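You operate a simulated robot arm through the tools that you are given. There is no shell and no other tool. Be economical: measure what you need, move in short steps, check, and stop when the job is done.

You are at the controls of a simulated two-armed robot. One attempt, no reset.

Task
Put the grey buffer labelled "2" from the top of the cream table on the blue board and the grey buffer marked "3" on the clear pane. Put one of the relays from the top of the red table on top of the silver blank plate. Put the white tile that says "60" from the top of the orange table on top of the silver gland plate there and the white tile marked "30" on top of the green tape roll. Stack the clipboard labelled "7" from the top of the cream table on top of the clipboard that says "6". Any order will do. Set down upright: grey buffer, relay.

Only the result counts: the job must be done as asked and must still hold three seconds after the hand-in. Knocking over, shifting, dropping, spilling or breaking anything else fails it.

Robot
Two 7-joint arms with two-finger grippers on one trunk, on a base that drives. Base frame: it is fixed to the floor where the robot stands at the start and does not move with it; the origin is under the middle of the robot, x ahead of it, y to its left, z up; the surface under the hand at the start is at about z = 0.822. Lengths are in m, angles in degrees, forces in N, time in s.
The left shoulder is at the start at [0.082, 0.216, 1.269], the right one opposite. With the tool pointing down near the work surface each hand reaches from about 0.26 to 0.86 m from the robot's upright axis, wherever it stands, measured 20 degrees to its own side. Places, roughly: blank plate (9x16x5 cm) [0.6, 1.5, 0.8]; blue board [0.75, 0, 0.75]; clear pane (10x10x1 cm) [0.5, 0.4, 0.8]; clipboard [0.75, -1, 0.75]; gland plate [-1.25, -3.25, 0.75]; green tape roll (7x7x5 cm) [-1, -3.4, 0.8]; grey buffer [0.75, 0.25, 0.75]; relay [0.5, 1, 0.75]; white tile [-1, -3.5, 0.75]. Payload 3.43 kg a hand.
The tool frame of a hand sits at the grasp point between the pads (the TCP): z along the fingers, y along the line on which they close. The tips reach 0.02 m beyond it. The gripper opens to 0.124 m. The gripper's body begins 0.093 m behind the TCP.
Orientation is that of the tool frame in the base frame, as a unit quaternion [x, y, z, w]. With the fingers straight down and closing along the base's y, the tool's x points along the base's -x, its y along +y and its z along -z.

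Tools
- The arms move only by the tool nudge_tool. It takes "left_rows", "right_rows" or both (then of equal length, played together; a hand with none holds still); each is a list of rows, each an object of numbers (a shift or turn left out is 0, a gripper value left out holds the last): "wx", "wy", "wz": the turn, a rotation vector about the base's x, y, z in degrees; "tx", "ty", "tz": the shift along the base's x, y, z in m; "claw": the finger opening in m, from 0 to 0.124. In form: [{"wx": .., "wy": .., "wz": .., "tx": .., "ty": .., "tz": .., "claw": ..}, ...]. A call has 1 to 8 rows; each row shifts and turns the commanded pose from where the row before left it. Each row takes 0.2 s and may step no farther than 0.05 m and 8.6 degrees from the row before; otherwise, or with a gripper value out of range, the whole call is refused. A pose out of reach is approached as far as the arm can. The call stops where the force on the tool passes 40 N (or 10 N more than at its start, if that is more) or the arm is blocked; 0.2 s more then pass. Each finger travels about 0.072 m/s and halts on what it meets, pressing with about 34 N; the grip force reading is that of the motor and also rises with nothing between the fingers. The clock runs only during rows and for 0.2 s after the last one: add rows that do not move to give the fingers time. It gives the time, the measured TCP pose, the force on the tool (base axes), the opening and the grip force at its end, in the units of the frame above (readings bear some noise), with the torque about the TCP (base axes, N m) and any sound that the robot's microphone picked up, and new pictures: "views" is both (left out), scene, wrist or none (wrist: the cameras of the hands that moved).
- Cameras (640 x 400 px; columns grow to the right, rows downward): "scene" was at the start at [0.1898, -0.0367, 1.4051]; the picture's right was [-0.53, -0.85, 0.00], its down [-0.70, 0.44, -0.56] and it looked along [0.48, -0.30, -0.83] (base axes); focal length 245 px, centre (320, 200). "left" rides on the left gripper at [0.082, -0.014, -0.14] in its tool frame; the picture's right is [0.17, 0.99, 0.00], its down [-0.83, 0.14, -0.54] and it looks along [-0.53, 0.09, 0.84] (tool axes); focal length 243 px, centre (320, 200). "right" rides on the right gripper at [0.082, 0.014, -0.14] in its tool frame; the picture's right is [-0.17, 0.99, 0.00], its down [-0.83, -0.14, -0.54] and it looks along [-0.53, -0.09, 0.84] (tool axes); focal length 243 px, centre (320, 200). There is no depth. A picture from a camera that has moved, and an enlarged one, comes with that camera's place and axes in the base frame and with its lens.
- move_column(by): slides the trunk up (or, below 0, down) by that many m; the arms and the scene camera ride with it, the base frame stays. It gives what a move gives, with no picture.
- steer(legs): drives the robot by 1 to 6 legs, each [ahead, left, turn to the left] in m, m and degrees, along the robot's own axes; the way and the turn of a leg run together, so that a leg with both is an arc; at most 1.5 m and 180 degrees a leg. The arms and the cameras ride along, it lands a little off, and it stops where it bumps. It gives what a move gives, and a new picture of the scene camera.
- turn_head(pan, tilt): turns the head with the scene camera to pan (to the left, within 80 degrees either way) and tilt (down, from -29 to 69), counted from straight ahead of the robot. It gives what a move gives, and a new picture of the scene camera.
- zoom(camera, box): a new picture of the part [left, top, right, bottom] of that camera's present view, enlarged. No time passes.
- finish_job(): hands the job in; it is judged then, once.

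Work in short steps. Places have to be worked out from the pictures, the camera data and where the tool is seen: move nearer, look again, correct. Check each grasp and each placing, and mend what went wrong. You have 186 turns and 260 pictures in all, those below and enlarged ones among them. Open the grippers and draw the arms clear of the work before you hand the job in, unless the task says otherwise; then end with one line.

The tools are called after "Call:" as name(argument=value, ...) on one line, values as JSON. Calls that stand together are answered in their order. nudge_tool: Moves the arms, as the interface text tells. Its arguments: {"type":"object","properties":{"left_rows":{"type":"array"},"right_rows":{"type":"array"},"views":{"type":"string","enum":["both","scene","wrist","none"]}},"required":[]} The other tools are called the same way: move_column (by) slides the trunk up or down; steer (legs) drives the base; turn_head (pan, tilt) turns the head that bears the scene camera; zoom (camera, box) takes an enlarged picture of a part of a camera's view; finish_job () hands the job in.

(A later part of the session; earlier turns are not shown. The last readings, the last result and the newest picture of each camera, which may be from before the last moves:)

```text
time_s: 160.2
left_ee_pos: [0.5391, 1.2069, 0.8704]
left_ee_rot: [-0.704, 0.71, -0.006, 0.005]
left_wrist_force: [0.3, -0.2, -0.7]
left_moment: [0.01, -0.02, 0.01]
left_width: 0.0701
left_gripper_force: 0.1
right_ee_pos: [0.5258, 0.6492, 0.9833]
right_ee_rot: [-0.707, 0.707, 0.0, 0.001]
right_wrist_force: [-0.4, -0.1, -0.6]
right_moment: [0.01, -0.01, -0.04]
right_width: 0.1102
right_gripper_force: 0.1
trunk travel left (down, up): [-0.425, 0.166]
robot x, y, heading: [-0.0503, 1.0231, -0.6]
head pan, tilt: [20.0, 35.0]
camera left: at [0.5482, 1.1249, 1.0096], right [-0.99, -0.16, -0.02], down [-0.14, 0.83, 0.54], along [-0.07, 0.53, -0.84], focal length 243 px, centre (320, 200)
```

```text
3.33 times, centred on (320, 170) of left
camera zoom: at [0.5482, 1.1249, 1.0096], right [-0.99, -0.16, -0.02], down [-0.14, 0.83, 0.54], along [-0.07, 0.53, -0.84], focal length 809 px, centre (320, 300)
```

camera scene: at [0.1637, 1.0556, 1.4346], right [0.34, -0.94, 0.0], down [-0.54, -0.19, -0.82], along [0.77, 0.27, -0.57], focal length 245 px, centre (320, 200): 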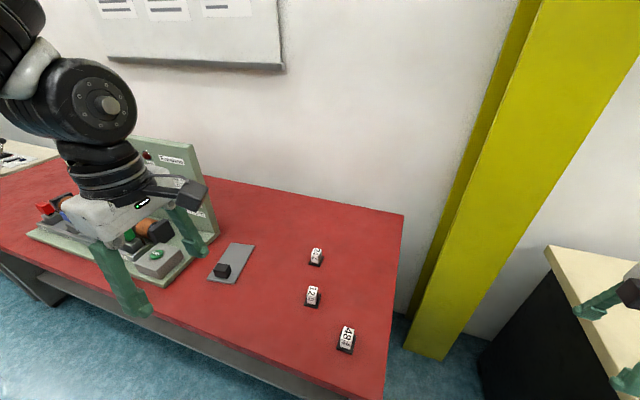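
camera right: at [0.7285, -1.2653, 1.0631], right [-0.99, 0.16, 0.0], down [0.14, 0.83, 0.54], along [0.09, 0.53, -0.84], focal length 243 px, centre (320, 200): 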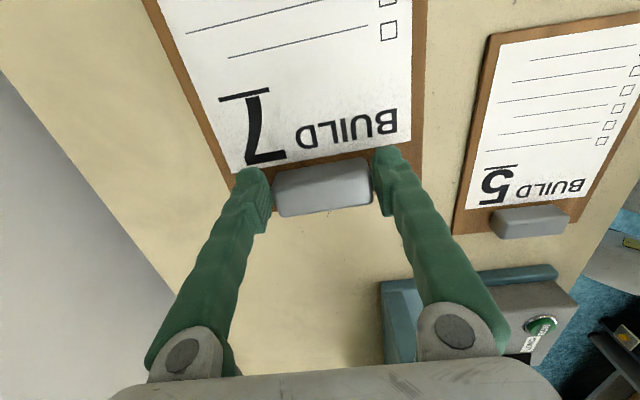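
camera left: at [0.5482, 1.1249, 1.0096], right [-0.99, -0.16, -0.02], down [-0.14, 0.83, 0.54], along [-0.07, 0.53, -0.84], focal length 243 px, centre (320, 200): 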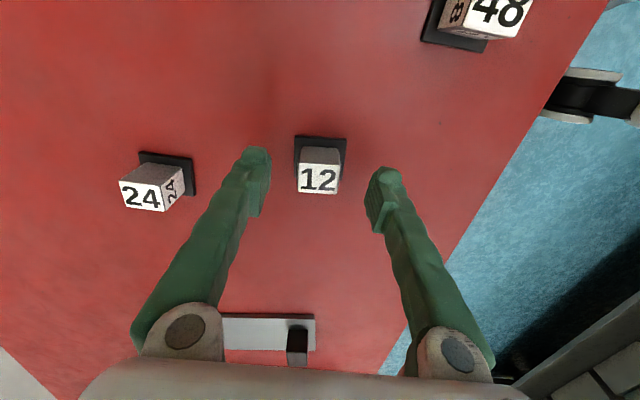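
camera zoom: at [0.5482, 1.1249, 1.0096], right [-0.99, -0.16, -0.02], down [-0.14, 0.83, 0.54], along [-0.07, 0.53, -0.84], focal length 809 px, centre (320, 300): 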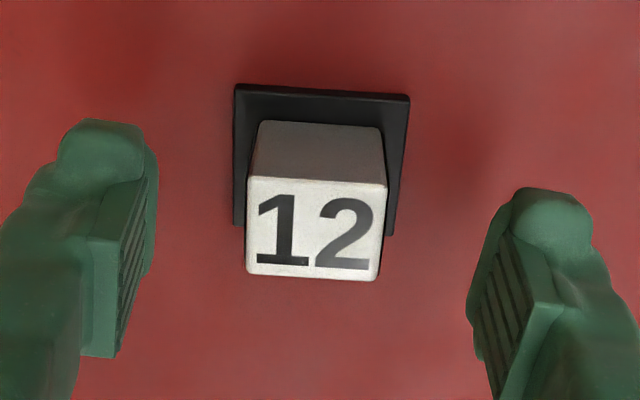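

Well aligned. Lower to 0.854 and close.

Call:
nudge_tool(left_rows=[{"tz": -0.01}, {"tz": -0.006}, {"claw": 0.02}, {"claw": 0.02}, {"claw": 0.02}, {"claw": 0.02}, {}], views="none")

Call:
zoom(camera="left", box=[230, 110, 410, 230])

```text
time_s: 161.8
left_ee_pos: [0.5379, 1.2066, 0.8533]
left_ee_rot: [-0.704, 0.711, -0.006, 0.006]
left_wrist_force: [1.3, -0.6, 0.4]
left_moment: [-0.03, 0.01, -0.03]
left_width: 0.0306
left_gripper_force: 34.0
right_ee_pos: [0.5248, 0.6499, 0.982]
right_ee_rot: [-0.707, 0.708, 0.001, 0.0]
right_wrist_force: [0.6, -0.7, 0.7]
right_moment: [0.05, -0.02, 0.0]
right_width: 0.1101
right_gripper_force: 0.0
trunk travel left (down, up): [-0.425, 0.166]
robot x, y, heading: [-0.0448, 1.028, -0.3]
head pan, tilt: [20.0, 35.0]
```

```text
3.33 times, centred on (320, 170) of left
camera zoom: at [0.5482, 1.1251, 0.9933], right [-0.99, -0.16, -0.02], down [-0.14, 0.83, 0.54], along [-0.07, 0.53, -0.84], focal length 809 px, centre (320, 300)
```

zoom: 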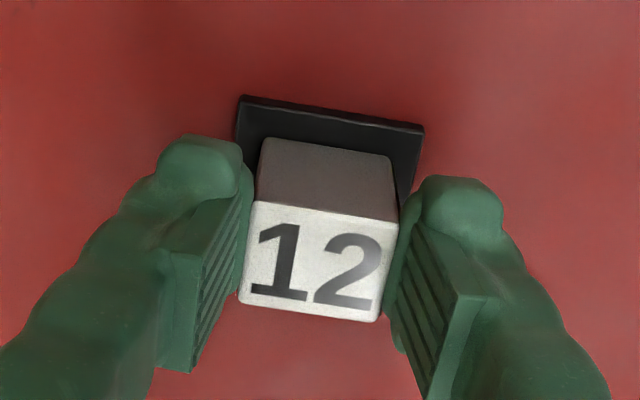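

Gripped (3.06 cm). Lift and carry toward the plate.

Call:
nudge_tool(left_rows=[{"tz": 0.02}, {"tz": 0.04}, {"tz": 0.04}, {"tx": 0.01, "ty": 0.04}, {"tx": 0.01, "ty": 0.04}, {"tx": 0.01, "ty": 0.04}, {"tx": 0.01, "ty": 0.04}, {"ty": 0.03}], views="both")

```text
time_s: 163.7
left_ee_pos: [0.5785, 1.3975, 0.9528]
left_ee_rot: [-0.704, 0.71, -0.006, 0.006]
left_wrist_force: [0.8, 0.1, -0.8]
left_moment: [-0.01, -0.01, -0.02]
left_width: 0.0306
left_gripper_force: 33.9
right_ee_pos: [0.5249, 0.6508, 0.9835]
right_ee_rot: [-0.707, 0.707, 0.001, 0.001]
right_wrist_force: [0.3, -0.2, 0.7]
right_moment: [-0.03, -0.02, -0.01]
right_width: 0.1101
right_gripper_force: 0.1
trunk travel left (down, up): [-0.425, 0.166]
robot x, y, heading: [-0.05, 1.0284, -0.4]
head pan, tilt: [20.0, 35.0]
camera scene: at [0.164, 1.0565, 1.4345], right [0.33, -0.94, 0.0], down [-0.54, -0.19, -0.82], along [0.77, 0.27, -0.57], focal length 245 px, centre (320, 200)
camera left: at [0.5872, 1.3169, 1.0927], right [-0.99, -0.16, -0.02], down [-0.14, 0.83, 0.54], along [-0.07, 0.53, -0.84], focal length 243 px, centre (320, 200)
```

scene: 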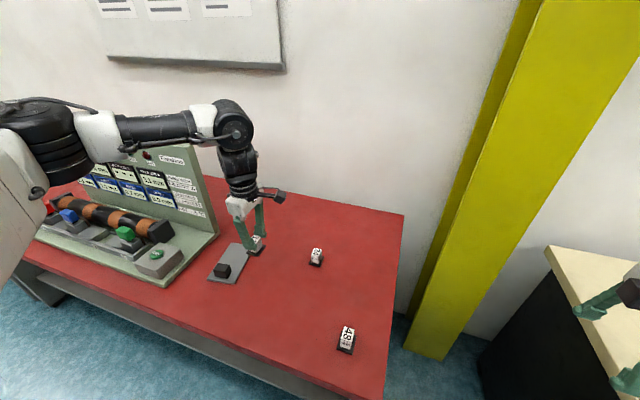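
left: 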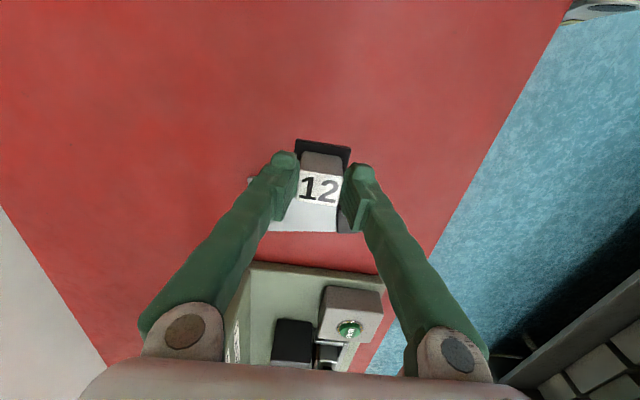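

The plate's far free half is centred near (0.603,1.503). Move there and look.

Call:
nudge_tool(left_rows=[{"tx": 0.009, "ty": 0.035}, {"tx": 0.009, "ty": 0.035}, {"tx": 0.008, "ty": 0.035}, {"tz": -0.03}, {}], views="both")

Call:
zoom(camera="scene", box=[190, 190, 290, 290])

```text
time_s: 164.8
left_ee_pos: [0.605, 1.503, 0.9229]
left_ee_rot: [-0.704, 0.71, -0.006, 0.006]
left_wrist_force: [-0.5, -0.2, -0.7]
left_moment: [-0.03, -0.06, -0.01]
left_width: 0.0307
left_gripper_force: 34.5
right_ee_pos: [0.5267, 0.6494, 0.9833]
right_ee_rot: [-0.706, 0.708, 0.0, 0.0]
right_wrist_force: [-0.8, -0.6, -0.1]
right_moment: [0.0, 0.04, 0.02]
right_width: 0.1099
right_gripper_force: 0.1
trunk travel left (down, up): [-0.425, 0.166]
robot x, y, heading: [-0.0463, 1.027, -0.3]
head pan, tilt: [20.0, 35.0]
camera scene: at [0.1642, 1.0554, 1.4345], right [0.33, -0.94, 0.0], down [-0.54, -0.19, -0.82], along [0.77, 0.27, -0.57], focal length 245 px, centre (320, 200)
camera left: at [0.6135, 1.4214, 1.0632], right [-0.99, -0.16, -0.02], down [-0.14, 0.83, 0.54], along [-0.07, 0.53, -0.84], focal length 243 px, centre (320, 200)
```

scene: 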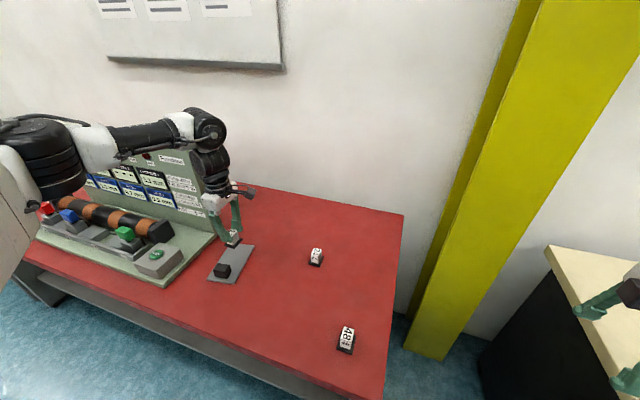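
left: 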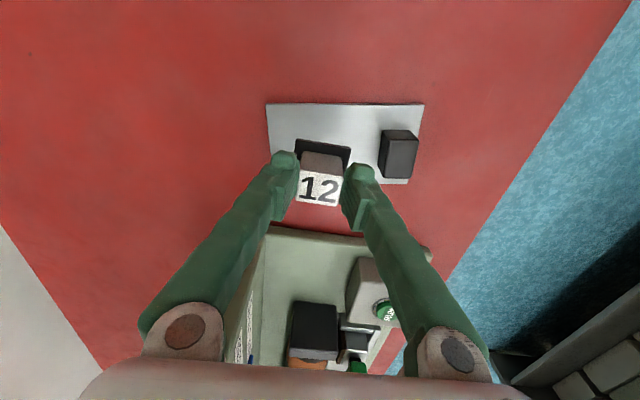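

```text
4.00 times, centred on (240, 240) of scene
camera zoom: at [0.1642, 1.0554, 1.4345], right [0.33, -0.94, 0.0], down [-0.54, -0.19, -0.82], along [0.77, 0.27, -0.57], focal length 981 px, centre (640, 40)
```

zoom: 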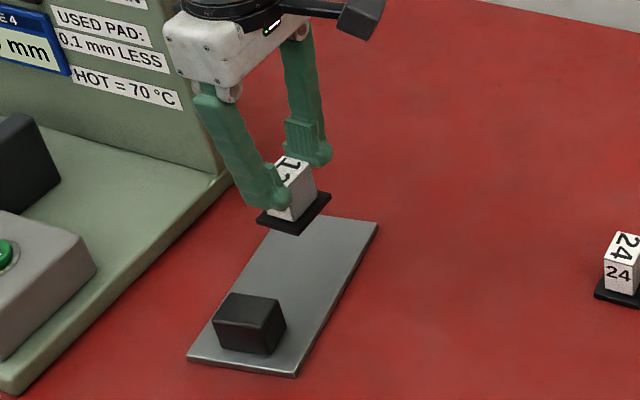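

Plate corners from the wrist view confirm (0.604,1.506) as target. Lower.

Call:
nudge_tool(left_rows=[{"ty": 0.003, "tz": -0.03}, {"tz": -0.02}, {"tz": -0.008}, {}], views="wrist")

Call:
zoom(camera="scene", box=[190, 190, 290, 290])

```text
time_s: 165.8
left_ee_pos: [0.6039, 1.5064, 0.8651]
left_ee_rot: [-0.705, 0.71, -0.005, 0.005]
left_wrist_force: [0.0, 0.8, -0.3]
left_moment: [-0.02, 0.0, 0.02]
left_width: 0.0308
left_gripper_force: 34.1
right_ee_pos: [0.5258, 0.6498, 0.9828]
right_ee_rot: [0.707, -0.707, 0.0, -0.001]
right_wrist_force: [0.1, 0.3, 0.4]
right_moment: [0.02, 0.0, -0.02]
right_width: 0.1099
right_gripper_force: 0.1
trunk travel left (down, up): [-0.425, 0.166]
robot x, y, heading: [-0.05, 1.0272, -0.2]
head pan, tilt: [20.0, 35.0]
camera left: at [0.6135, 1.4234, 1.0047], right [-0.99, -0.16, -0.02], down [-0.14, 0.83, 0.54], along [-0.07, 0.53, -0.84], focal length 243 px, centre (320, 200)
```

left: 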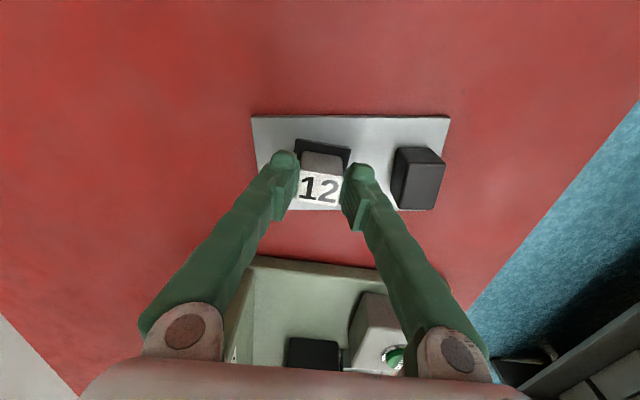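

```text
4.00 times, centred on (240, 240) of scene
camera zoom: at [0.1647, 1.0559, 1.4344], right [0.34, -0.94, 0.0], down [-0.54, -0.19, -0.82], along [0.77, 0.27, -0.57], focal length 981 px, centre (640, 40)
```

zoom: 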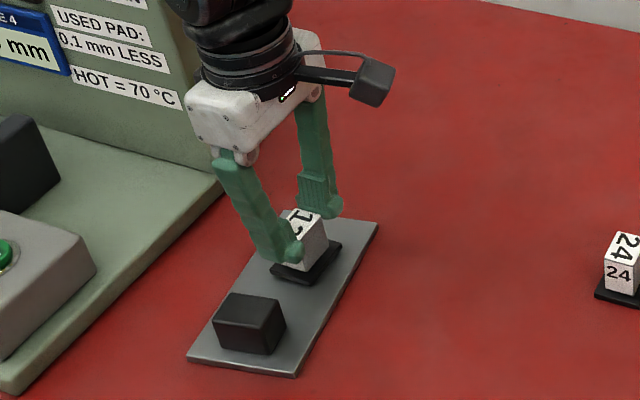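

Nicely placed. Lower the last millimetres.

Call:
nudge_tool(left_rows=[{"tz": -0.003}, {"tz": -0.003}, {}], views="none")

```text
time_s: 166.7
left_ee_pos: [0.6043, 1.5062, 0.8611]
left_ee_rot: [-0.704, 0.71, -0.006, 0.006]
left_wrist_force: [-0.4, 3.7, 13.7]
left_moment: [0.12, 0.3, -0.05]
left_width: 0.0308
left_gripper_force: 34.7
right_ee_pos: [0.5253, 0.6501, 0.9835]
right_ee_rot: [-0.707, 0.707, 0.001, 0.001]
right_wrist_force: [0.7, -0.7, -0.5]
right_moment: [0.03, 0.01, -0.03]
right_width: 0.1101
right_gripper_force: 0.0
trunk travel left (down, up): [-0.425, 0.166]
robot x, y, heading: [-0.0442, 1.0273, -0.7]
head pan, tilt: [20.0, 35.0]
```

Contact. Release with a modest opening (black block nearby) and rise.

Call:
nudge_tool(left_rows=[{"tz": 0.001, "claw": 0.04}, {"claw": 0.05}, {}, {"tz": 0.03}, {"tz": 0.05}, {"tz": 0.05}, {}], views="none")

Call:
zoom(camera="scene", box=[190, 190, 290, 290])

```text
time_s: 168.2
left_ee_pos: [0.6044, 1.505, 0.9885]
left_ee_rot: [-0.705, 0.709, -0.006, 0.005]
left_wrist_force: [-0.6, 0.4, -1.2]
left_moment: [-0.02, 0.02, 0.03]
left_width: 0.0502
left_gripper_force: 0.1
right_ee_pos: [0.5255, 0.65, 0.9831]
right_ee_rot: [0.707, -0.707, -0.001, -0.001]
right_wrist_force: [0.3, 0.0, 0.2]
right_moment: [0.0, 0.0, 0.0]
right_width: 0.1102
right_gripper_force: 0.2
trunk travel left (down, up): [-0.425, 0.166]
robot x, y, heading: [-0.0483, 1.0274, -0.5]
head pan, tilt: [20.0, 35.0]
```

```text
4.00 times, centred on (240, 240) of scene
camera zoom: at [0.1651, 1.0564, 1.4343], right [0.34, -0.94, 0.0], down [-0.54, -0.19, -0.82], along [0.77, 0.27, -0.57], focal length 981 px, centre (640, 40)
```

zoom: 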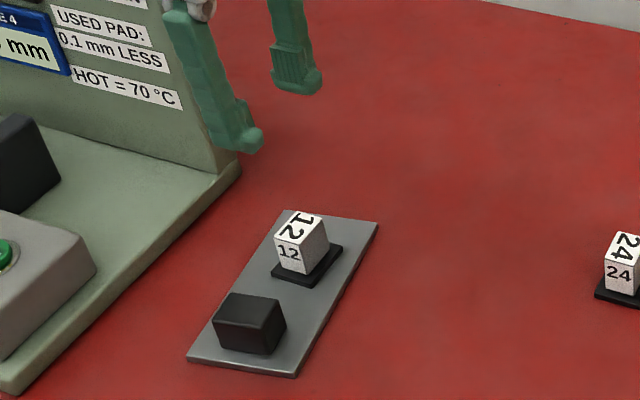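

Relay stands well on the plate. Retract the left arm, back off, and turn toward the orange table (around (-1.1,-3.4)).

Call:
nudge_tool(left_rows=[{"tz": 0.04, "ty": -0.03}, {"tz": 0.04, "ty": -0.03}, {"tz": 0.03, "tx": -0.03, "ty": -0.03}, {"tx": -0.04, "ty": -0.03}, {"tx": -0.04}, {"tx": -0.04}, {"tx": -0.02}, {}], views="none")

Call:
steer(legs=[[-0.6, 0, 0], [0, 0, -90]])

Call:
turn_head(pan=0, tilt=10)

```text
refused: row 3 steps farther than a row can; nothing moved
```

```text
time_s: 177.7
left_ee_pos: [-0.1799, 0.3737, 0.9886]
left_ee_rot: [0.01, 1.0, -0.008, 0.0]
left_wrist_force: [0.4, 0.9, -0.9]
left_moment: [-0.03, -0.01, -0.03]
left_width: 0.0502
left_gripper_force: 0.0
right_ee_pos: [-1.0343, 0.4621, 0.983]
right_ee_rot: [0.007, 1.0, 0.0, 0.0]
right_wrist_force: [0.1, -0.1, -0.4]
right_moment: [-0.01, -0.01, 0.03]
right_width: 0.11
right_gripper_force: 0.1
trunk travel left (down, up): [-0.425, 0.166]
robot x, y, heading: [-0.6506, 1.0288, -91.0]
head pan, tilt: [20.0, 35.0]
camera scene: at [-0.6207, 0.8226, 1.4345], right [-0.95, -0.32, 0.0], down [-0.19, 0.54, -0.82], along [0.26, -0.78, -0.57], focal length 245 px, centre (320, 200)
```

scene: 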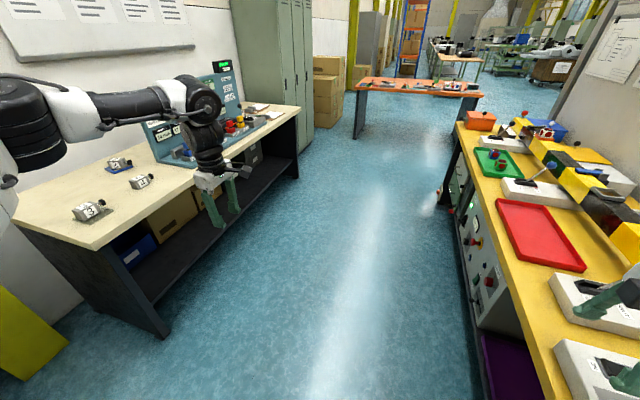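

```text
time_s: 178.6
left_ee_pos: [-0.1801, 0.3739, 0.9901]
left_ee_rot: [0.01, 1.0, -0.008, 0.0]
left_wrist_force: [-0.2, 0.3, -0.1]
left_moment: [0.02, 0.04, -0.02]
left_width: 0.0499
left_gripper_force: 0.0
right_ee_pos: [-1.0337, 0.4617, 0.984]
right_ee_rot: [0.007, 1.0, -0.001, 0.0]
right_wrist_force: [-0.7, 1.0, -0.1]
right_moment: [-0.04, 0.0, -0.01]
right_width: 0.1101
right_gripper_force: 0.0
trunk travel left (down, up): [-0.425, 0.166]
robot x, y, heading: [-0.6512, 1.0308, -91.4]
head pan, tilt: [0.0, 10.0]
camera scene: at [-0.651, 0.813, 1.4745], right [-1.0, 0.02, 0.0], down [0.0, 0.17, -0.98], along [-0.02, -0.98, -0.17], focal length 245 px, centre (320, 200)
```

scene: 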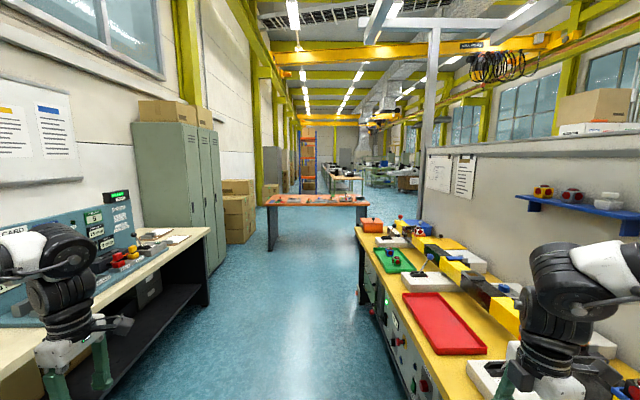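

The retract call was refused (step too long) before the drive, but forces stayed at zero and nothing was struck. Now tuck both arms in before travelling down the aisle.

Call:
nudge_tool(left_rows=[{"ty": 0.03, "tx": -0.015, "tz": 0.02}, {"ty": 0.03, "tx": -0.015, "tz": 0.02}, {"ty": 0.03, "tx": -0.015, "tz": 0.02}, {"ty": 0.03, "tx": -0.015, "tz": 0.02}, {"ty": 0.03, "tx": -0.015}, {"ty": 0.03, "tx": -0.015}], right_rows=[{"tz": 0.03}, {"tx": 0.02, "tz": 0.02}, {"tx": 0.02, "ty": 0.02, "tz": 0.02}, {"tx": 0.01, "ty": 0.02}, {"ty": 0.02}, {}], views="none")

Call:
steer(legs=[[0, 0.3, 1.2], [1.5, 0, 0], [1.3, 0, 0]])

Call:
turn_head(pan=-25, tilt=30)

```text
time_s: 179.9
left_ee_pos: [-0.2674, 0.5532, 1.0692]
left_ee_rot: [0.011, 1.0, -0.009, 0.001]
left_wrist_force: [0.1, 0.9, 0.5]
left_moment: [0.01, 0.02, 0.02]
left_width: 0.05
left_gripper_force: 0.1
right_ee_pos: [-0.9839, 0.5245, 1.0526]
right_ee_rot: [0.006, 1.0, 0.0, 0.002]
right_wrist_force: [-0.1, 0.1, -0.7]
right_moment: [-0.01, 0.02, 0.01]
right_width: 0.1099
right_gripper_force: 0.0
trunk travel left (down, up): [-0.425, 0.166]
robot x, y, heading: [-0.6481, 1.0314, -90.7]
head pan, tilt: [0.0, 10.0]
```

```text
time_s: 201.0
left_ee_pos: [0.0051, -2.2535, 1.0697]
left_ee_rot: [0.012, 1.0, -0.008, 0.0]
left_wrist_force: [-0.4, 0.3, -0.4]
left_moment: [0.01, -0.01, 0.02]
left_width: 0.0497
left_gripper_force: 0.0
right_ee_pos: [-0.7121, -2.2802, 1.053]
right_ee_rot: [0.009, 1.0, 0.0, 0.001]
right_wrist_force: [0.8, -0.2, 0.1]
right_moment: [-0.01, 0.02, 0.0]
right_width: 0.11
right_gripper_force: 0.1
trunk travel left (down, up): [-0.425, 0.166]
robot x, y, heading: [-0.3742, -1.7764, -91.5]
head pan, tilt: [0.0, 10.0]
camera scene: at [-0.3771, -1.9925, 1.4746], right [-1.0, 0.03, 0.0], down [0.0, 0.17, -0.98], along [-0.03, -0.98, -0.17], focal length 245 px, centre (320, 200)
```

scene: 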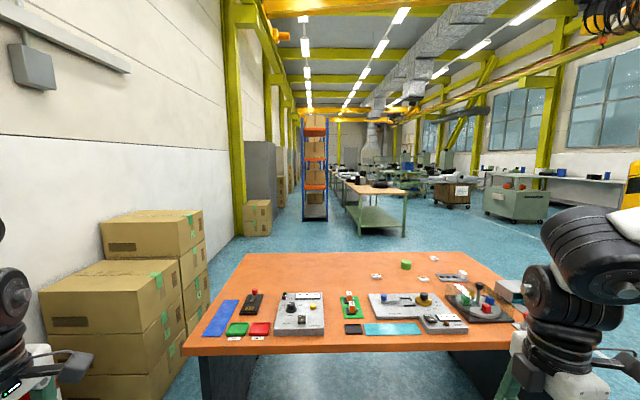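

```text
time_s: 201.9
left_ee_pos: [0.0049, -2.2543, 1.0687]
left_ee_rot: [0.014, 1.0, -0.008, 0.0]
left_wrist_force: [0.2, -0.4, -0.2]
left_moment: [0.01, 0.02, -0.02]
left_width: 0.0499
left_gripper_force: 0.0
right_ee_pos: [-0.7121, -2.2806, 1.0523]
right_ee_rot: [0.009, 1.0, 0.001, 0.001]
right_wrist_force: [0.6, -0.6, 0.3]
right_moment: [-0.01, 0.02, 0.03]
right_width: 0.11
right_gripper_force: 0.0
trunk travel left (down, up): [-0.425, 0.166]
robot x, y, heading: [-0.3739, -1.7719, -91.7]
head pan, tilt: [-25.0, 30.0]
camera scene: at [-0.4149, -1.9808, 1.4423], right [-0.9, 0.45, 0.0], down [0.22, 0.45, -0.87], along [-0.39, -0.78, -0.5], focal length 245 px, centre (320, 200)
```

scene: 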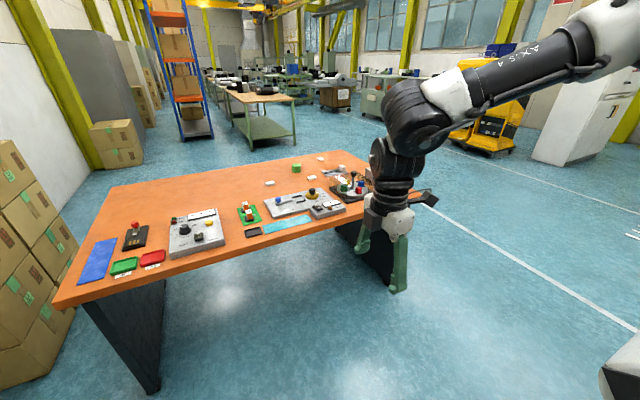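

The tiles, tape roll and gland plate lie on the far-right part of the orange table (table ≈ x -1.42…0, y -3.63…-2.74). I'll go around to its right-hand end and face +x from there.

Call:
steer(legs=[[0.15, 0, 1.5], [0, -1.45, 0], [0, 0, 90]])

Call:
turn_head(pan=-50, tilt=35)

```text
time_s: 226.6
left_ee_pos: [-1.2689, -1.692, 1.064]
left_ee_rot: [-0.599, 0.801, -0.003, 0.004]
left_wrist_force: [-0.3, 0.5, 0.7]
left_moment: [0.0, 0.05, 0.0]
left_width: 0.0499
left_gripper_force: 0.0
right_ee_pos: [-1.4256, -2.3895, 1.0502]
right_ee_rot: [-0.603, 0.798, 0.003, 0.0]
right_wrist_force: [0.1, 1.0, 0.1]
right_moment: [0.03, -0.05, 0.0]
right_width: 0.1103
right_gripper_force: 0.0
trunk travel left (down, up): [-0.425, 0.166]
robot x, y, heading: [-1.8327, -1.9334, -16.2]
head pan, tilt: [-25.0, 30.0]
stopped in leg 3: the robot was blocked; the commanded pose is now the measured one
camera scene: at [-1.6351, -2.0295, 1.4413], right [-0.66, -0.75, 0.0], down [-0.38, 0.33, -0.86], along [0.65, -0.57, -0.5], focal length 245 px, centre (320, 200)
```

scene: 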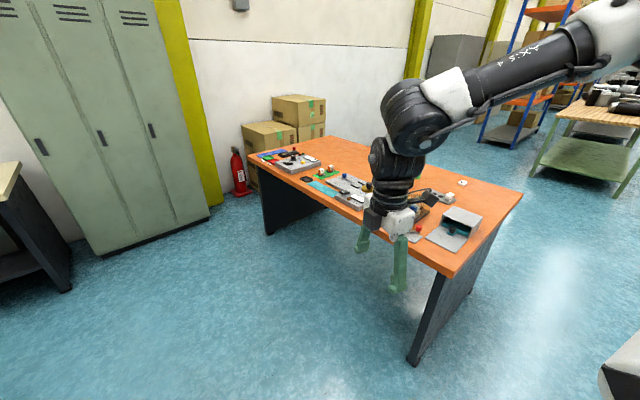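

```text
time_s: 227.4
left_ee_pos: [-1.2692, -1.6909, 1.0646]
left_ee_rot: [-0.6, 0.8, -0.003, 0.003]
left_wrist_force: [0.6, 0.3, 0.1]
left_moment: [0.02, 0.0, -0.02]
left_width: 0.0497
left_gripper_force: 0.1
right_ee_pos: [-1.4246, -2.3887, 1.0503]
right_ee_rot: [-0.604, 0.797, 0.002, -0.001]
right_wrist_force: [0.0, -0.4, -1.1]
right_moment: [-0.02, -0.03, 0.01]
right_width: 0.1104
right_gripper_force: 0.0
trunk travel left (down, up): [-0.425, 0.166]
robot x, y, heading: [-1.8333, -1.9337, -16.0]
head pan, tilt: [-50.0, 35.0]
camera scene: at [-1.6666, -2.0505, 1.4336], right [-0.91, -0.41, 0.01], down [-0.24, 0.52, -0.82], along [0.33, -0.75, -0.58], focal length 245 px, centre (320, 200)
```

scene: 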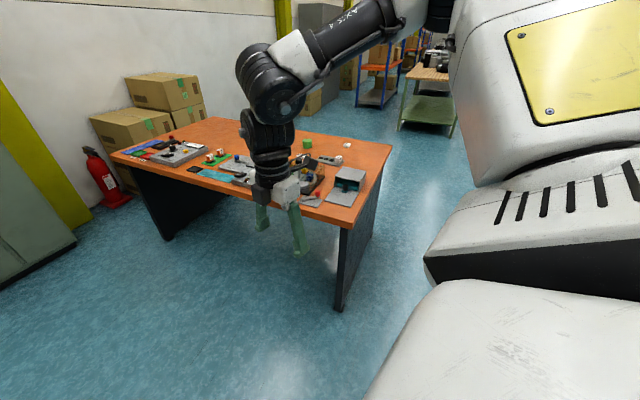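

The turn was blocked at -16°. Look to the left to see what is touching.

Call:
turn_head(pan=60, tilt=30)

```text
time_s: 229.3
left_ee_pos: [-1.2692, -1.6922, 1.0642]
left_ee_rot: [-0.6, 0.8, -0.002, 0.002]
left_wrist_force: [-0.3, -1.6, 0.2]
left_moment: [0.01, 0.03, 0.02]
left_width: 0.0499
left_gripper_force: 0.1
right_ee_pos: [-1.4237, -2.389, 1.0509]
right_ee_rot: [-0.604, 0.797, 0.002, -0.001]
right_wrist_force: [0.0, 0.2, 0.3]
right_moment: [-0.03, 0.02, 0.03]
right_width: 0.1098
right_gripper_force: 0.1
trunk travel left (down, up): [-0.425, 0.166]
robot x, y, heading: [-1.8333, -1.9336, -16.0]
head pan, tilt: [60.0, 30.0]
camera scene: at [-1.637, -1.9074, 1.4412], right [0.69, -0.72, 0.0], down [-0.37, -0.35, -0.86], along [0.62, 0.6, -0.5], focal length 245 px, centre (320, 200)
```

scene: 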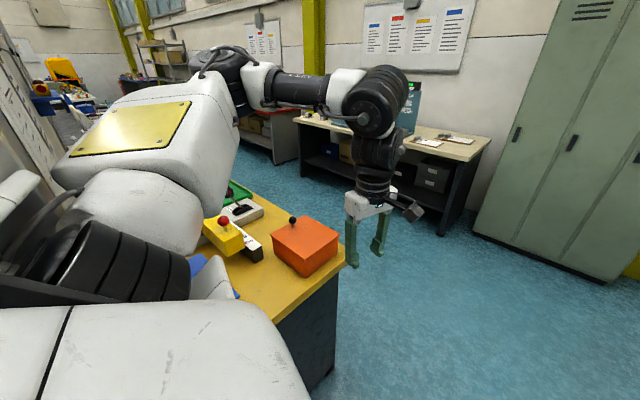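

The base's rear corner touched the yellow table's end; items there stand undisturbed. Move away (toward -y and a bit -x), then finish the turn and go on to y≈-3.35.

Call:
steer(legs=[[-0.05, -0.4, 0], [0, 0, 16], [0, -1.0, 0]])

Call:
turn_head(pan=5, tilt=35)

```text
time_s: 230.3
left_ee_pos: [-1.2692, -1.6936, 1.0647]
left_ee_rot: [-0.598, 0.801, -0.005, 0.002]
left_wrist_force: [0.1, -0.3, 0.4]
left_moment: [-0.02, 0.01, -0.02]
left_width: 0.05
left_gripper_force: 0.1
right_ee_pos: [-1.4272, -2.392, 1.0508]
right_ee_rot: [-0.602, 0.798, 0.002, -0.002]
right_wrist_force: [-0.2, 0.7, -1.3]
right_moment: [-0.02, -0.04, -0.01]
right_width: 0.11
right_gripper_force: 0.0
trunk travel left (down, up): [-0.425, 0.166]
robot x, y, heading: [-1.8351, -1.9387, -16.2]
head pan, tilt: [60.0, 30.0]
stopped in leg 1: the robot was blocked; the commanded pose is now the measured one
camera scene: at [-1.6382, -1.9082, 1.4411], right [0.69, -0.72, 0.0], down [-0.37, -0.35, -0.86], along [0.62, 0.6, -0.5], focal length 245 px, centre (320, 200)
```

scene: 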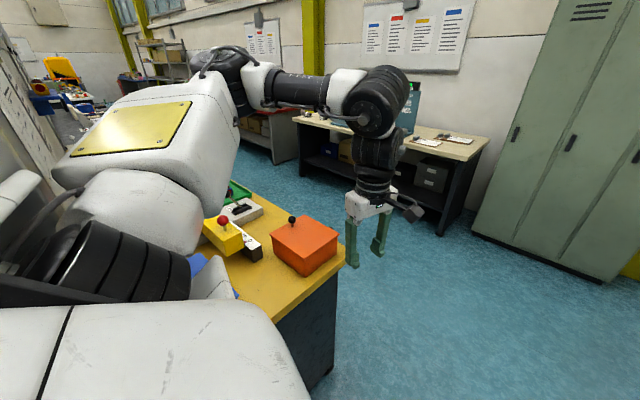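

```text
time_s: 231.5
left_ee_pos: [-1.2695, -1.6921, 1.0651]
left_ee_rot: [-0.599, 0.801, -0.002, 0.002]
left_wrist_force: [0.4, -0.5, -0.6]
left_moment: [-0.02, -0.02, 0.0]
left_width: 0.0504
left_gripper_force: 0.2
right_ee_pos: [-1.4258, -2.3924, 1.0505]
right_ee_rot: [-0.603, 0.797, 0.002, -0.002]
right_wrist_force: [0.5, -0.8, -0.6]
right_moment: [-0.04, -0.02, 0.02]
right_width: 0.11
right_gripper_force: 0.0
trunk travel left (down, up): [-0.425, 0.166]
robot x, y, heading: [-1.8377, -1.9381, -16.4]
head pan, tilt: [5.0, 35.0]
camera scene: at [-1.6165, -1.9879, 1.4334], right [-0.19, -0.98, 0.0], down [-0.57, 0.11, -0.82], along [0.8, -0.16, -0.58], focal length 245 px, centre (320, 200)
```

scene: 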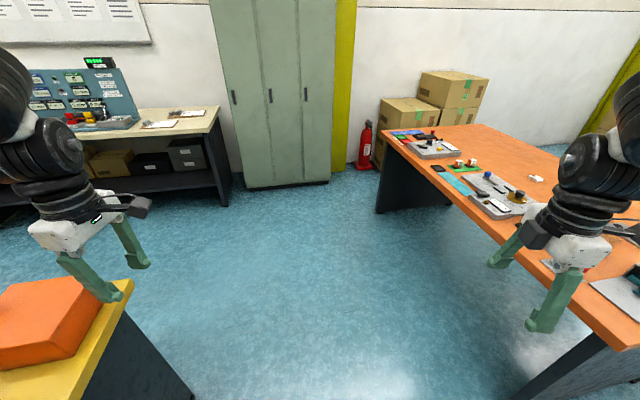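

Still blocked, so something is on the right or behind. Look there.

Call:
turn_head(pan=-80, tilt=35)

Call:
turn_head(pan=80, tilt=45)

```text
time_s: 233.1
left_ee_pos: [-1.2705, -1.6938, 1.0642]
left_ee_rot: [-0.599, 0.801, -0.004, 0.003]
left_wrist_force: [-0.6, -0.4, -0.4]
left_moment: [-0.02, 0.05, 0.04]
left_width: 0.05
left_gripper_force: 0.1
right_ee_pos: [-1.4253, -2.3919, 1.0522]
right_ee_rot: [-0.604, 0.797, 0.002, -0.001]
right_wrist_force: [0.2, -1.0, 0.5]
right_moment: [0.02, -0.02, -0.01]
right_width: 0.1101
right_gripper_force: 0.1
trunk travel left (down, up): [-0.425, 0.166]
robot x, y, heading: [-1.8309, -1.9381, -16.2]
head pan, tilt: [-80.0, 35.0]
camera scene: at [-1.7123, -2.0585, 1.434], right [-0.99, 0.11, 0.01], down [0.06, 0.57, -0.82], along [-0.09, -0.82, -0.57], focal length 245 px, centre (320, 200)
```

scene: 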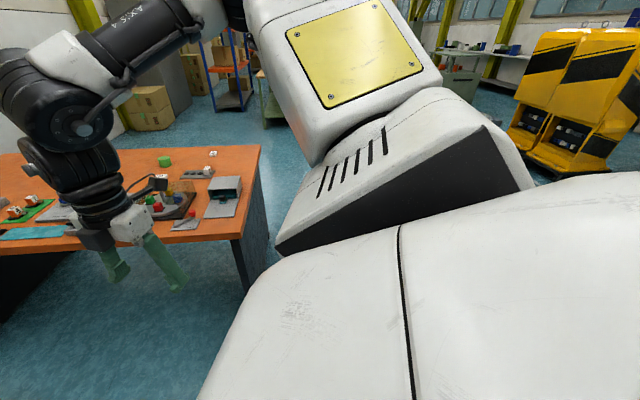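

```text
time_s: 235.6
left_ee_pos: [-1.2699, -1.6923, 1.0638]
left_ee_rot: [-0.598, 0.801, -0.003, 0.001]
left_wrist_force: [0.0, 0.7, 0.2]
left_moment: [0.03, 0.04, 0.0]
left_width: 0.05
left_gripper_force: 0.1
right_ee_pos: [-1.4269, -2.3919, 1.0506]
right_ee_rot: [-0.603, 0.798, 0.002, -0.002]
right_wrist_force: [0.2, -1.1, 0.1]
right_moment: [0.0, -0.04, 0.02]
right_width: 0.1102
right_gripper_force: 0.0
trunk travel left (down, up): [-0.425, 0.166]
robot x, y, heading: [-1.8345, -1.9415, -16.2]
head pan, tilt: [80.0, 45.0]
camera scene: at [-1.667, -1.8981, 1.4186], right [0.9, -0.44, 0.0], down [-0.32, -0.64, -0.7], along [0.31, 0.63, -0.71], focal length 245 px, centre (320, 200)
```

scene: 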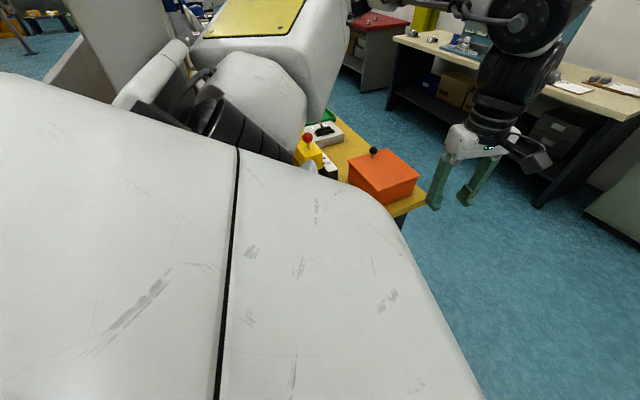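

The base's rear-left seems to rest against the yellow table's end/partition. Try moving off diagonally ahead-right.

Call:
steer(legs=[[0.0, 0.0, -6]])

```text
time_s: 236.6
left_ee_pos: [-1.2538, -1.7536, 1.0679]
left_ee_rot: [-0.556, 0.831, -0.005, 0.004]
left_wrist_force: [-0.2, 0.3, -0.1]
left_moment: [0.01, 0.02, -0.02]
left_width: 0.0502
left_gripper_force: 0.1
right_ee_pos: [-1.4813, -2.4324, 1.053]
right_ee_rot: [-0.561, 0.828, 0.001, 0.002]
right_wrist_force: [0.0, 0.2, 0.0]
right_moment: [-0.01, 0.0, 0.01]
right_width: 0.1102
right_gripper_force: 0.0
trunk travel left (down, up): [-0.425, 0.166]
robot x, y, heading: [-1.8351, -1.9388, -22.0]
head pan, tilt: [80.0, 45.0]
camera scene: at [-1.6722, -1.9171, 1.4197], right [0.85, -0.53, 0.0], down [-0.38, -0.6, -0.71], along [0.38, 0.6, -0.71], focal length 245 px, centre (320, 200)
```

scene: 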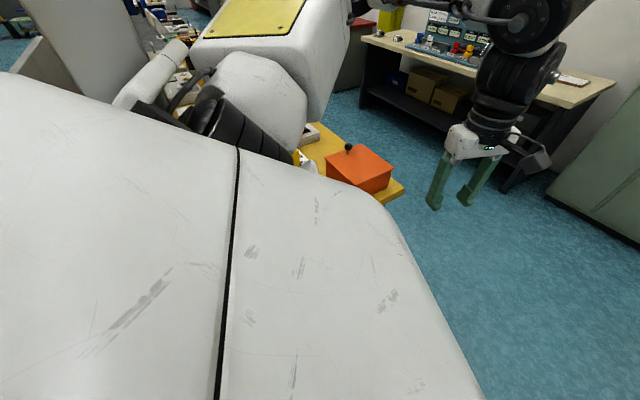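

Turning right freed it. Now move straight along -y.

Call:
steer(legs=[[0.11, -0.28, 0]])

```text
time_s: 240.9
left_ee_pos: [-1.2573, -2.0578, 1.0676]
left_ee_rot: [-0.556, 0.831, -0.005, 0.004]
left_wrist_force: [-0.2, -0.2, -0.1]
left_moment: [0.0, -0.03, -0.04]
left_width: 0.0499
left_gripper_force: 0.2
right_ee_pos: [-1.4869, -2.7352, 1.0524]
right_ee_rot: [-0.561, 0.828, 0.001, 0.002]
right_wrist_force: [-0.3, -0.1, 0.1]
right_moment: [0.0, 0.01, -0.02]
right_width: 0.1098
right_gripper_force: 0.1
trunk travel left (down, up): [-0.425, 0.166]
robot x, y, heading: [-1.8382, -2.2416, -22.5]
head pan, tilt: [80.0, 45.0]
camera scene: at [-1.6769, -2.2186, 1.4196], right [0.85, -0.53, 0.0], down [-0.38, -0.6, -0.71], along [0.38, 0.6, -0.71], focal length 245 px, centre (320, 200)
```

scene: 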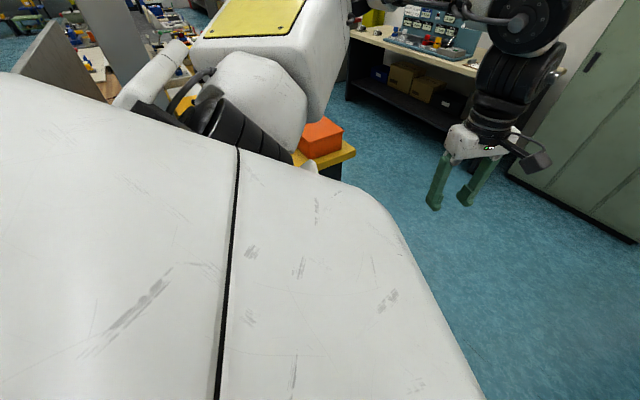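

Free. Continue along -y beside the table's end with a little more clearance, then square up.

Call:
steer(legs=[[0.31, -1.06, 0], [0, 0, 22]])

Call:
turn_head(pan=5, tilt=40)

```text
time_s: 256.9
left_ee_pos: [-1.4847, -2.9552, 1.0669]
left_ee_rot: [-0.701, 0.713, -0.004, 0.005]
left_wrist_force: [0.0, -0.7, -1.4]
left_moment: [-0.01, 0.01, 0.0]
left_width: 0.0502
left_gripper_force: 0.0
right_ee_pos: [-1.4473, -3.6684, 1.0536]
right_ee_rot: [-0.706, 0.708, 0.001, 0.001]
right_wrist_force: [0.8, 0.4, 1.5]
right_moment: [-0.01, -0.01, 0.05]
right_width: 0.1102
right_gripper_force: 0.1
trunk travel left (down, up): [-0.425, 0.166]
robot x, y, heading: [-1.9579, -3.3412, -0.8]
head pan, tilt: [80.0, 45.0]
camera scene: at [-1.8141, -3.2608, 1.4196], right [0.98, -0.18, 0.0], down [-0.13, -0.69, -0.71], along [0.13, 0.69, -0.71], focal length 245 px, centre (320, 200)
```

scene: 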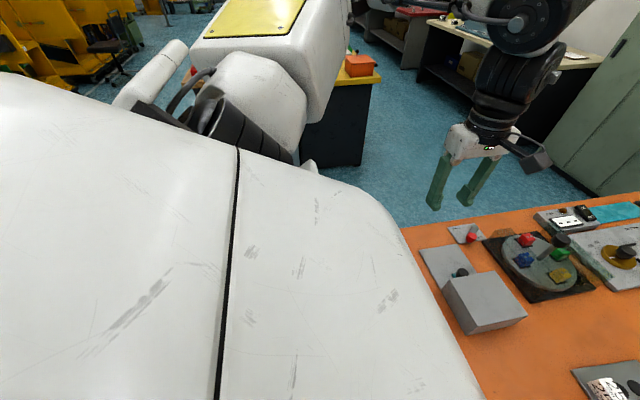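

```text
time_s: 258.3
left_ee_pos: [-1.4849, -2.9546, 1.0679]
left_ee_rot: [-0.702, 0.712, -0.005, 0.005]
left_wrist_force: [0.6, 0.0, 0.4]
left_moment: [0.03, 0.0, 0.07]
left_width: 0.0498
left_gripper_force: 0.1
right_ee_pos: [-1.4475, -3.6688, 1.0528]
right_ee_rot: [-0.706, 0.708, 0.002, 0.001]
right_wrist_force: [-0.5, -0.5, -0.4]
right_moment: [0.01, -0.02, 0.0]
right_width: 0.1101
right_gripper_force: 0.1
trunk travel left (down, up): [-0.425, 0.166]
robot x, y, heading: [-1.963, -3.3424, -0.6]
head pan, tilt: [5.0, 40.0]
camera scene: at [-1.7444, -3.334, 1.4269], right [0.08, -1.0, 0.0], down [-0.64, -0.05, -0.77], along [0.76, 0.06, -0.64], focal length 245 px, centre (320, 200)
```

scene: 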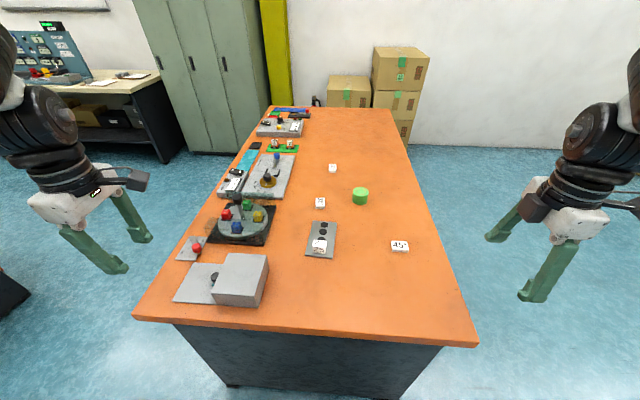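

Excellent viewpoint. Zoom in to identify tiles, roll and gland plate.

Call:
zoom(camera="scene", box=[280, 150, 440, 270])

```text
3.33 times, centred on (360, 210) of scene
camera zoom: at [-1.7444, -3.334, 1.4269], right [0.08, -1.0, 0.0], down [-0.64, -0.05, -0.77], along [0.76, 0.06, -0.64], focal length 817 px, centre (187, 167)
```

zoom: 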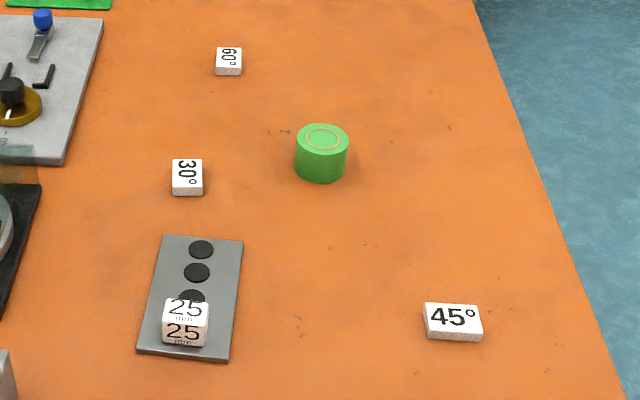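

The tiles: 60 ≈(-0.79,-3.317), 30 ≈(-1.035,-3.28); roll ≈(-1.01,-3.43); gland plate x -1.29…-1.14, y -3.34…-3.26 with a "25" block on its near end. Tile 60 is too far from this end, so I'll go round to the far side (edge y≈-3.63) and face +y.

Call:
steer(legs=[[0, -0.95, 0], [0.95, 0, 0], [0, 0, 90.6]])

Call:
turn_head(pan=0, tilt=40)

```text
time_s: 282.3
left_ee_pos: [-1.424, -3.8323, 1.0683]
left_ee_rot: [1.0, 0.007, -0.001, -0.006]
left_wrist_force: [0.1, 0.1, -0.5]
left_moment: [-0.02, -0.01, 0.07]
left_width: 0.0501
left_gripper_force: 0.1
right_ee_pos: [-0.7111, -3.7749, 1.0531]
right_ee_rot: [1.0, 0.013, -0.002, 0.001]
right_wrist_force: [0.1, -1.1, 1.1]
right_moment: [0.03, 0.0, -0.03]
right_width: 0.1099
right_gripper_force: 0.0
trunk travel left (down, up): [-0.425, 0.166]
robot x, y, heading: [-1.0237, -4.2981, 91.0]
head pan, tilt: [5.0, 40.0]
camera scene: at [-1.0335, -4.0836, 1.4269], right [0.99, 0.11, 0.0], down [0.07, -0.64, -0.77], along [-0.08, 0.76, -0.64], focal length 245 px, centre (320, 200)
```

scene: 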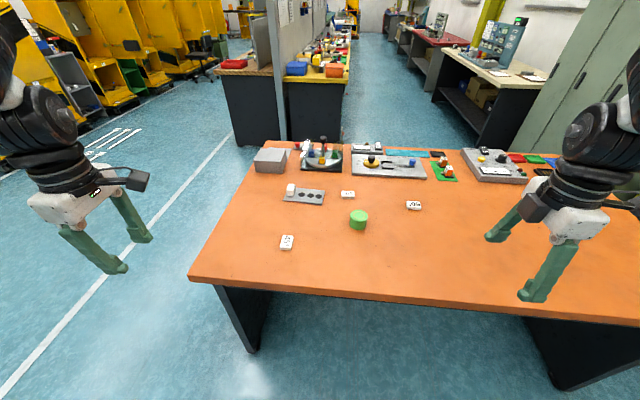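

```text
time_s: 283.0
left_ee_pos: [-1.4252, -3.8336, 1.0662]
left_ee_rot: [1.0, 0.007, -0.001, -0.006]
left_wrist_force: [0.1, -0.5, -0.5]
left_moment: [-0.03, 0.05, 0.0]
left_width: 0.05
left_gripper_force: 0.0
right_ee_pos: [-0.711, -3.7749, 1.0531]
right_ee_rot: [1.0, 0.012, -0.002, 0.001]
right_wrist_force: [1.4, 0.4, 0.5]
right_moment: [0.02, 0.0, 0.02]
right_width: 0.11
right_gripper_force: 0.1
trunk travel left (down, up): [-0.425, 0.166]
robot x, y, heading: [-1.027, -4.295, 91.0]
head pan, tilt: [0.0, 40.0]
camera scene: at [-1.0262, -4.0831, 1.4269], right [1.0, 0.02, 0.0], down [0.01, -0.64, -0.77], along [-0.01, 0.77, -0.64], focal length 245 px, centre (320, 200)
```

scene: 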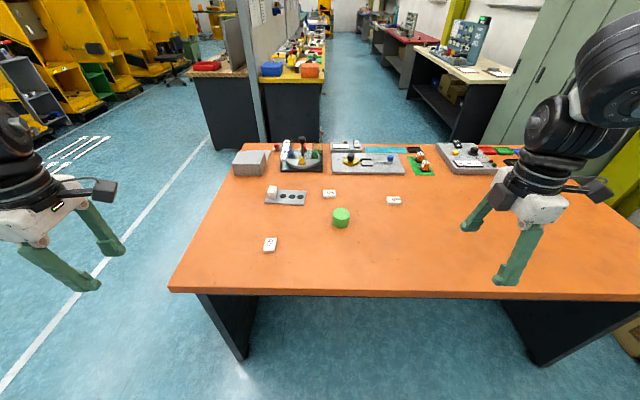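

Use the right hand (yaw already gives closing along y, the tiles' 3.5 cm side). Drive ahead to the edge so the hand hovers near tile 60.

Call:
steer(legs=[[0.33, 0.07, -0.9]])

Call:
nudge_tool(right_rows=[{"ty": 0.03, "tz": -0.03, "claw": 0.07}, {"ty": 0.03, "tz": -0.03}, {}], views="wrist")

```text
time_s: 285.6
left_ee_pos: [-1.4861, -3.4939, 1.0671]
left_ee_rot: [1.0, -0.003, -0.001, -0.007]
left_wrist_force: [0.2, 0.0, 0.3]
left_moment: [0.03, 0.01, -0.01]
left_width: 0.0499
left_gripper_force: 0.1
right_ee_pos: [-0.7723, -3.4517, 1.0523]
right_ee_rot: [1.0, 0.002, -0.001, 0.001]
right_wrist_force: [-0.4, 0.7, -0.1]
right_moment: [-0.03, -0.01, 0.0]
right_width: 0.1099
right_gripper_force: 0.1
trunk travel left (down, up): [-0.425, 0.166]
robot x, y, heading: [-1.0975, -3.9659, 89.6]
head pan, tilt: [0.0, 40.0]
camera scene: at [-1.0934, -3.7529, 1.427], right [1.0, 0.0, 0.0], down [0.0, -0.64, -0.77], along [0.0, 0.77, -0.64], focal length 245 px, centre (320, 200)
```

scene: 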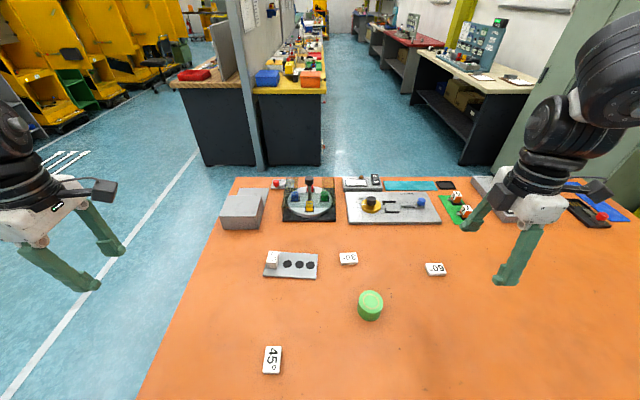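

```text
time_s: 286.4
left_ee_pos: [-1.4874, -3.4951, 1.0677]
left_ee_rot: [1.0, -0.004, -0.001, -0.007]
left_wrist_force: [-1.1, -0.7, 0.2]
left_moment: [0.06, -0.01, 0.02]
left_width: 0.0498
left_gripper_force: 0.1
right_ee_pos: [-0.7723, -3.3908, 0.9919]
right_ee_rot: [1.0, 0.003, -0.003, 0.0]
right_wrist_force: [-0.2, -0.5, 0.0]
right_moment: [0.03, -0.05, 0.01]
right_width: 0.0701
right_gripper_force: 0.2
trunk travel left (down, up): [-0.425, 0.166]
robot x, y, heading: [-1.1009, -3.9635, 90.0]
head pan, tilt: [0.0, 40.0]
camera right: at [-0.6915, -3.4041, 1.1336], right [-0.16, -0.99, 0.0], down [-0.83, 0.13, 0.54], along [-0.53, 0.09, -0.84], focal length 243 px, centre (320, 200)
```

right: 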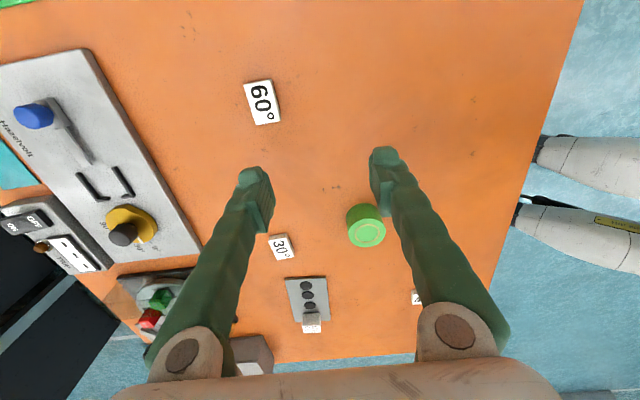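

Tile 60 is at (-0.738,-3.326), aligned with the axes. Move over it and lower.

Call:
nudge_tool(right_rows=[{"tx": 0.017, "ty": 0.033, "tz": -0.02}, {"tx": 0.017, "ty": 0.032, "tz": -0.02}, {"tz": -0.03}, {"tz": -0.02}, {}], views="wrist")

```text
time_s: 287.6
left_ee_pos: [-1.4857, -3.4949, 1.0676]
left_ee_rot: [1.0, -0.003, -0.001, -0.006]
left_wrist_force: [-0.1, -1.0, 0.1]
left_moment: [0.0, 0.01, 0.02]
left_width: 0.0502
left_gripper_force: 0.0
right_ee_pos: [-0.7395, -3.325, 0.9023]
right_ee_rot: [1.0, 0.002, -0.002, 0.0]
right_wrist_force: [-0.1, -1.1, 0.4]
right_moment: [0.01, 0.01, 0.02]
right_width: 0.0698
right_gripper_force: 0.1
trunk travel left (down, up): [-0.425, 0.166]
robot x, y, heading: [-1.0984, -3.964, 89.6]
head pan, tilt: [0.0, 40.0]
camera right: at [-0.6569, -3.338, 1.0428], right [-0.16, -0.99, 0.0], down [-0.83, 0.14, 0.54], along [-0.53, 0.09, -0.84], focal length 243 px, centre (320, 200)
```

right: 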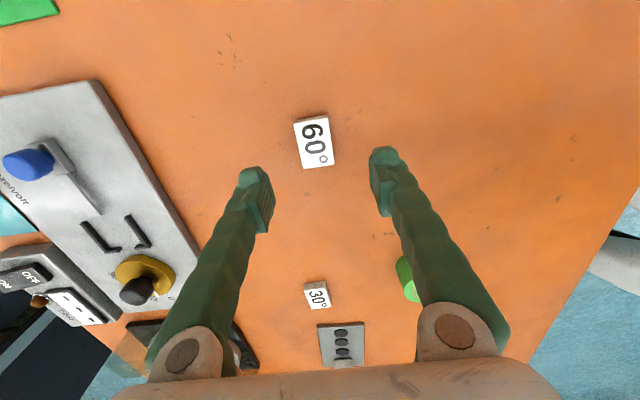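

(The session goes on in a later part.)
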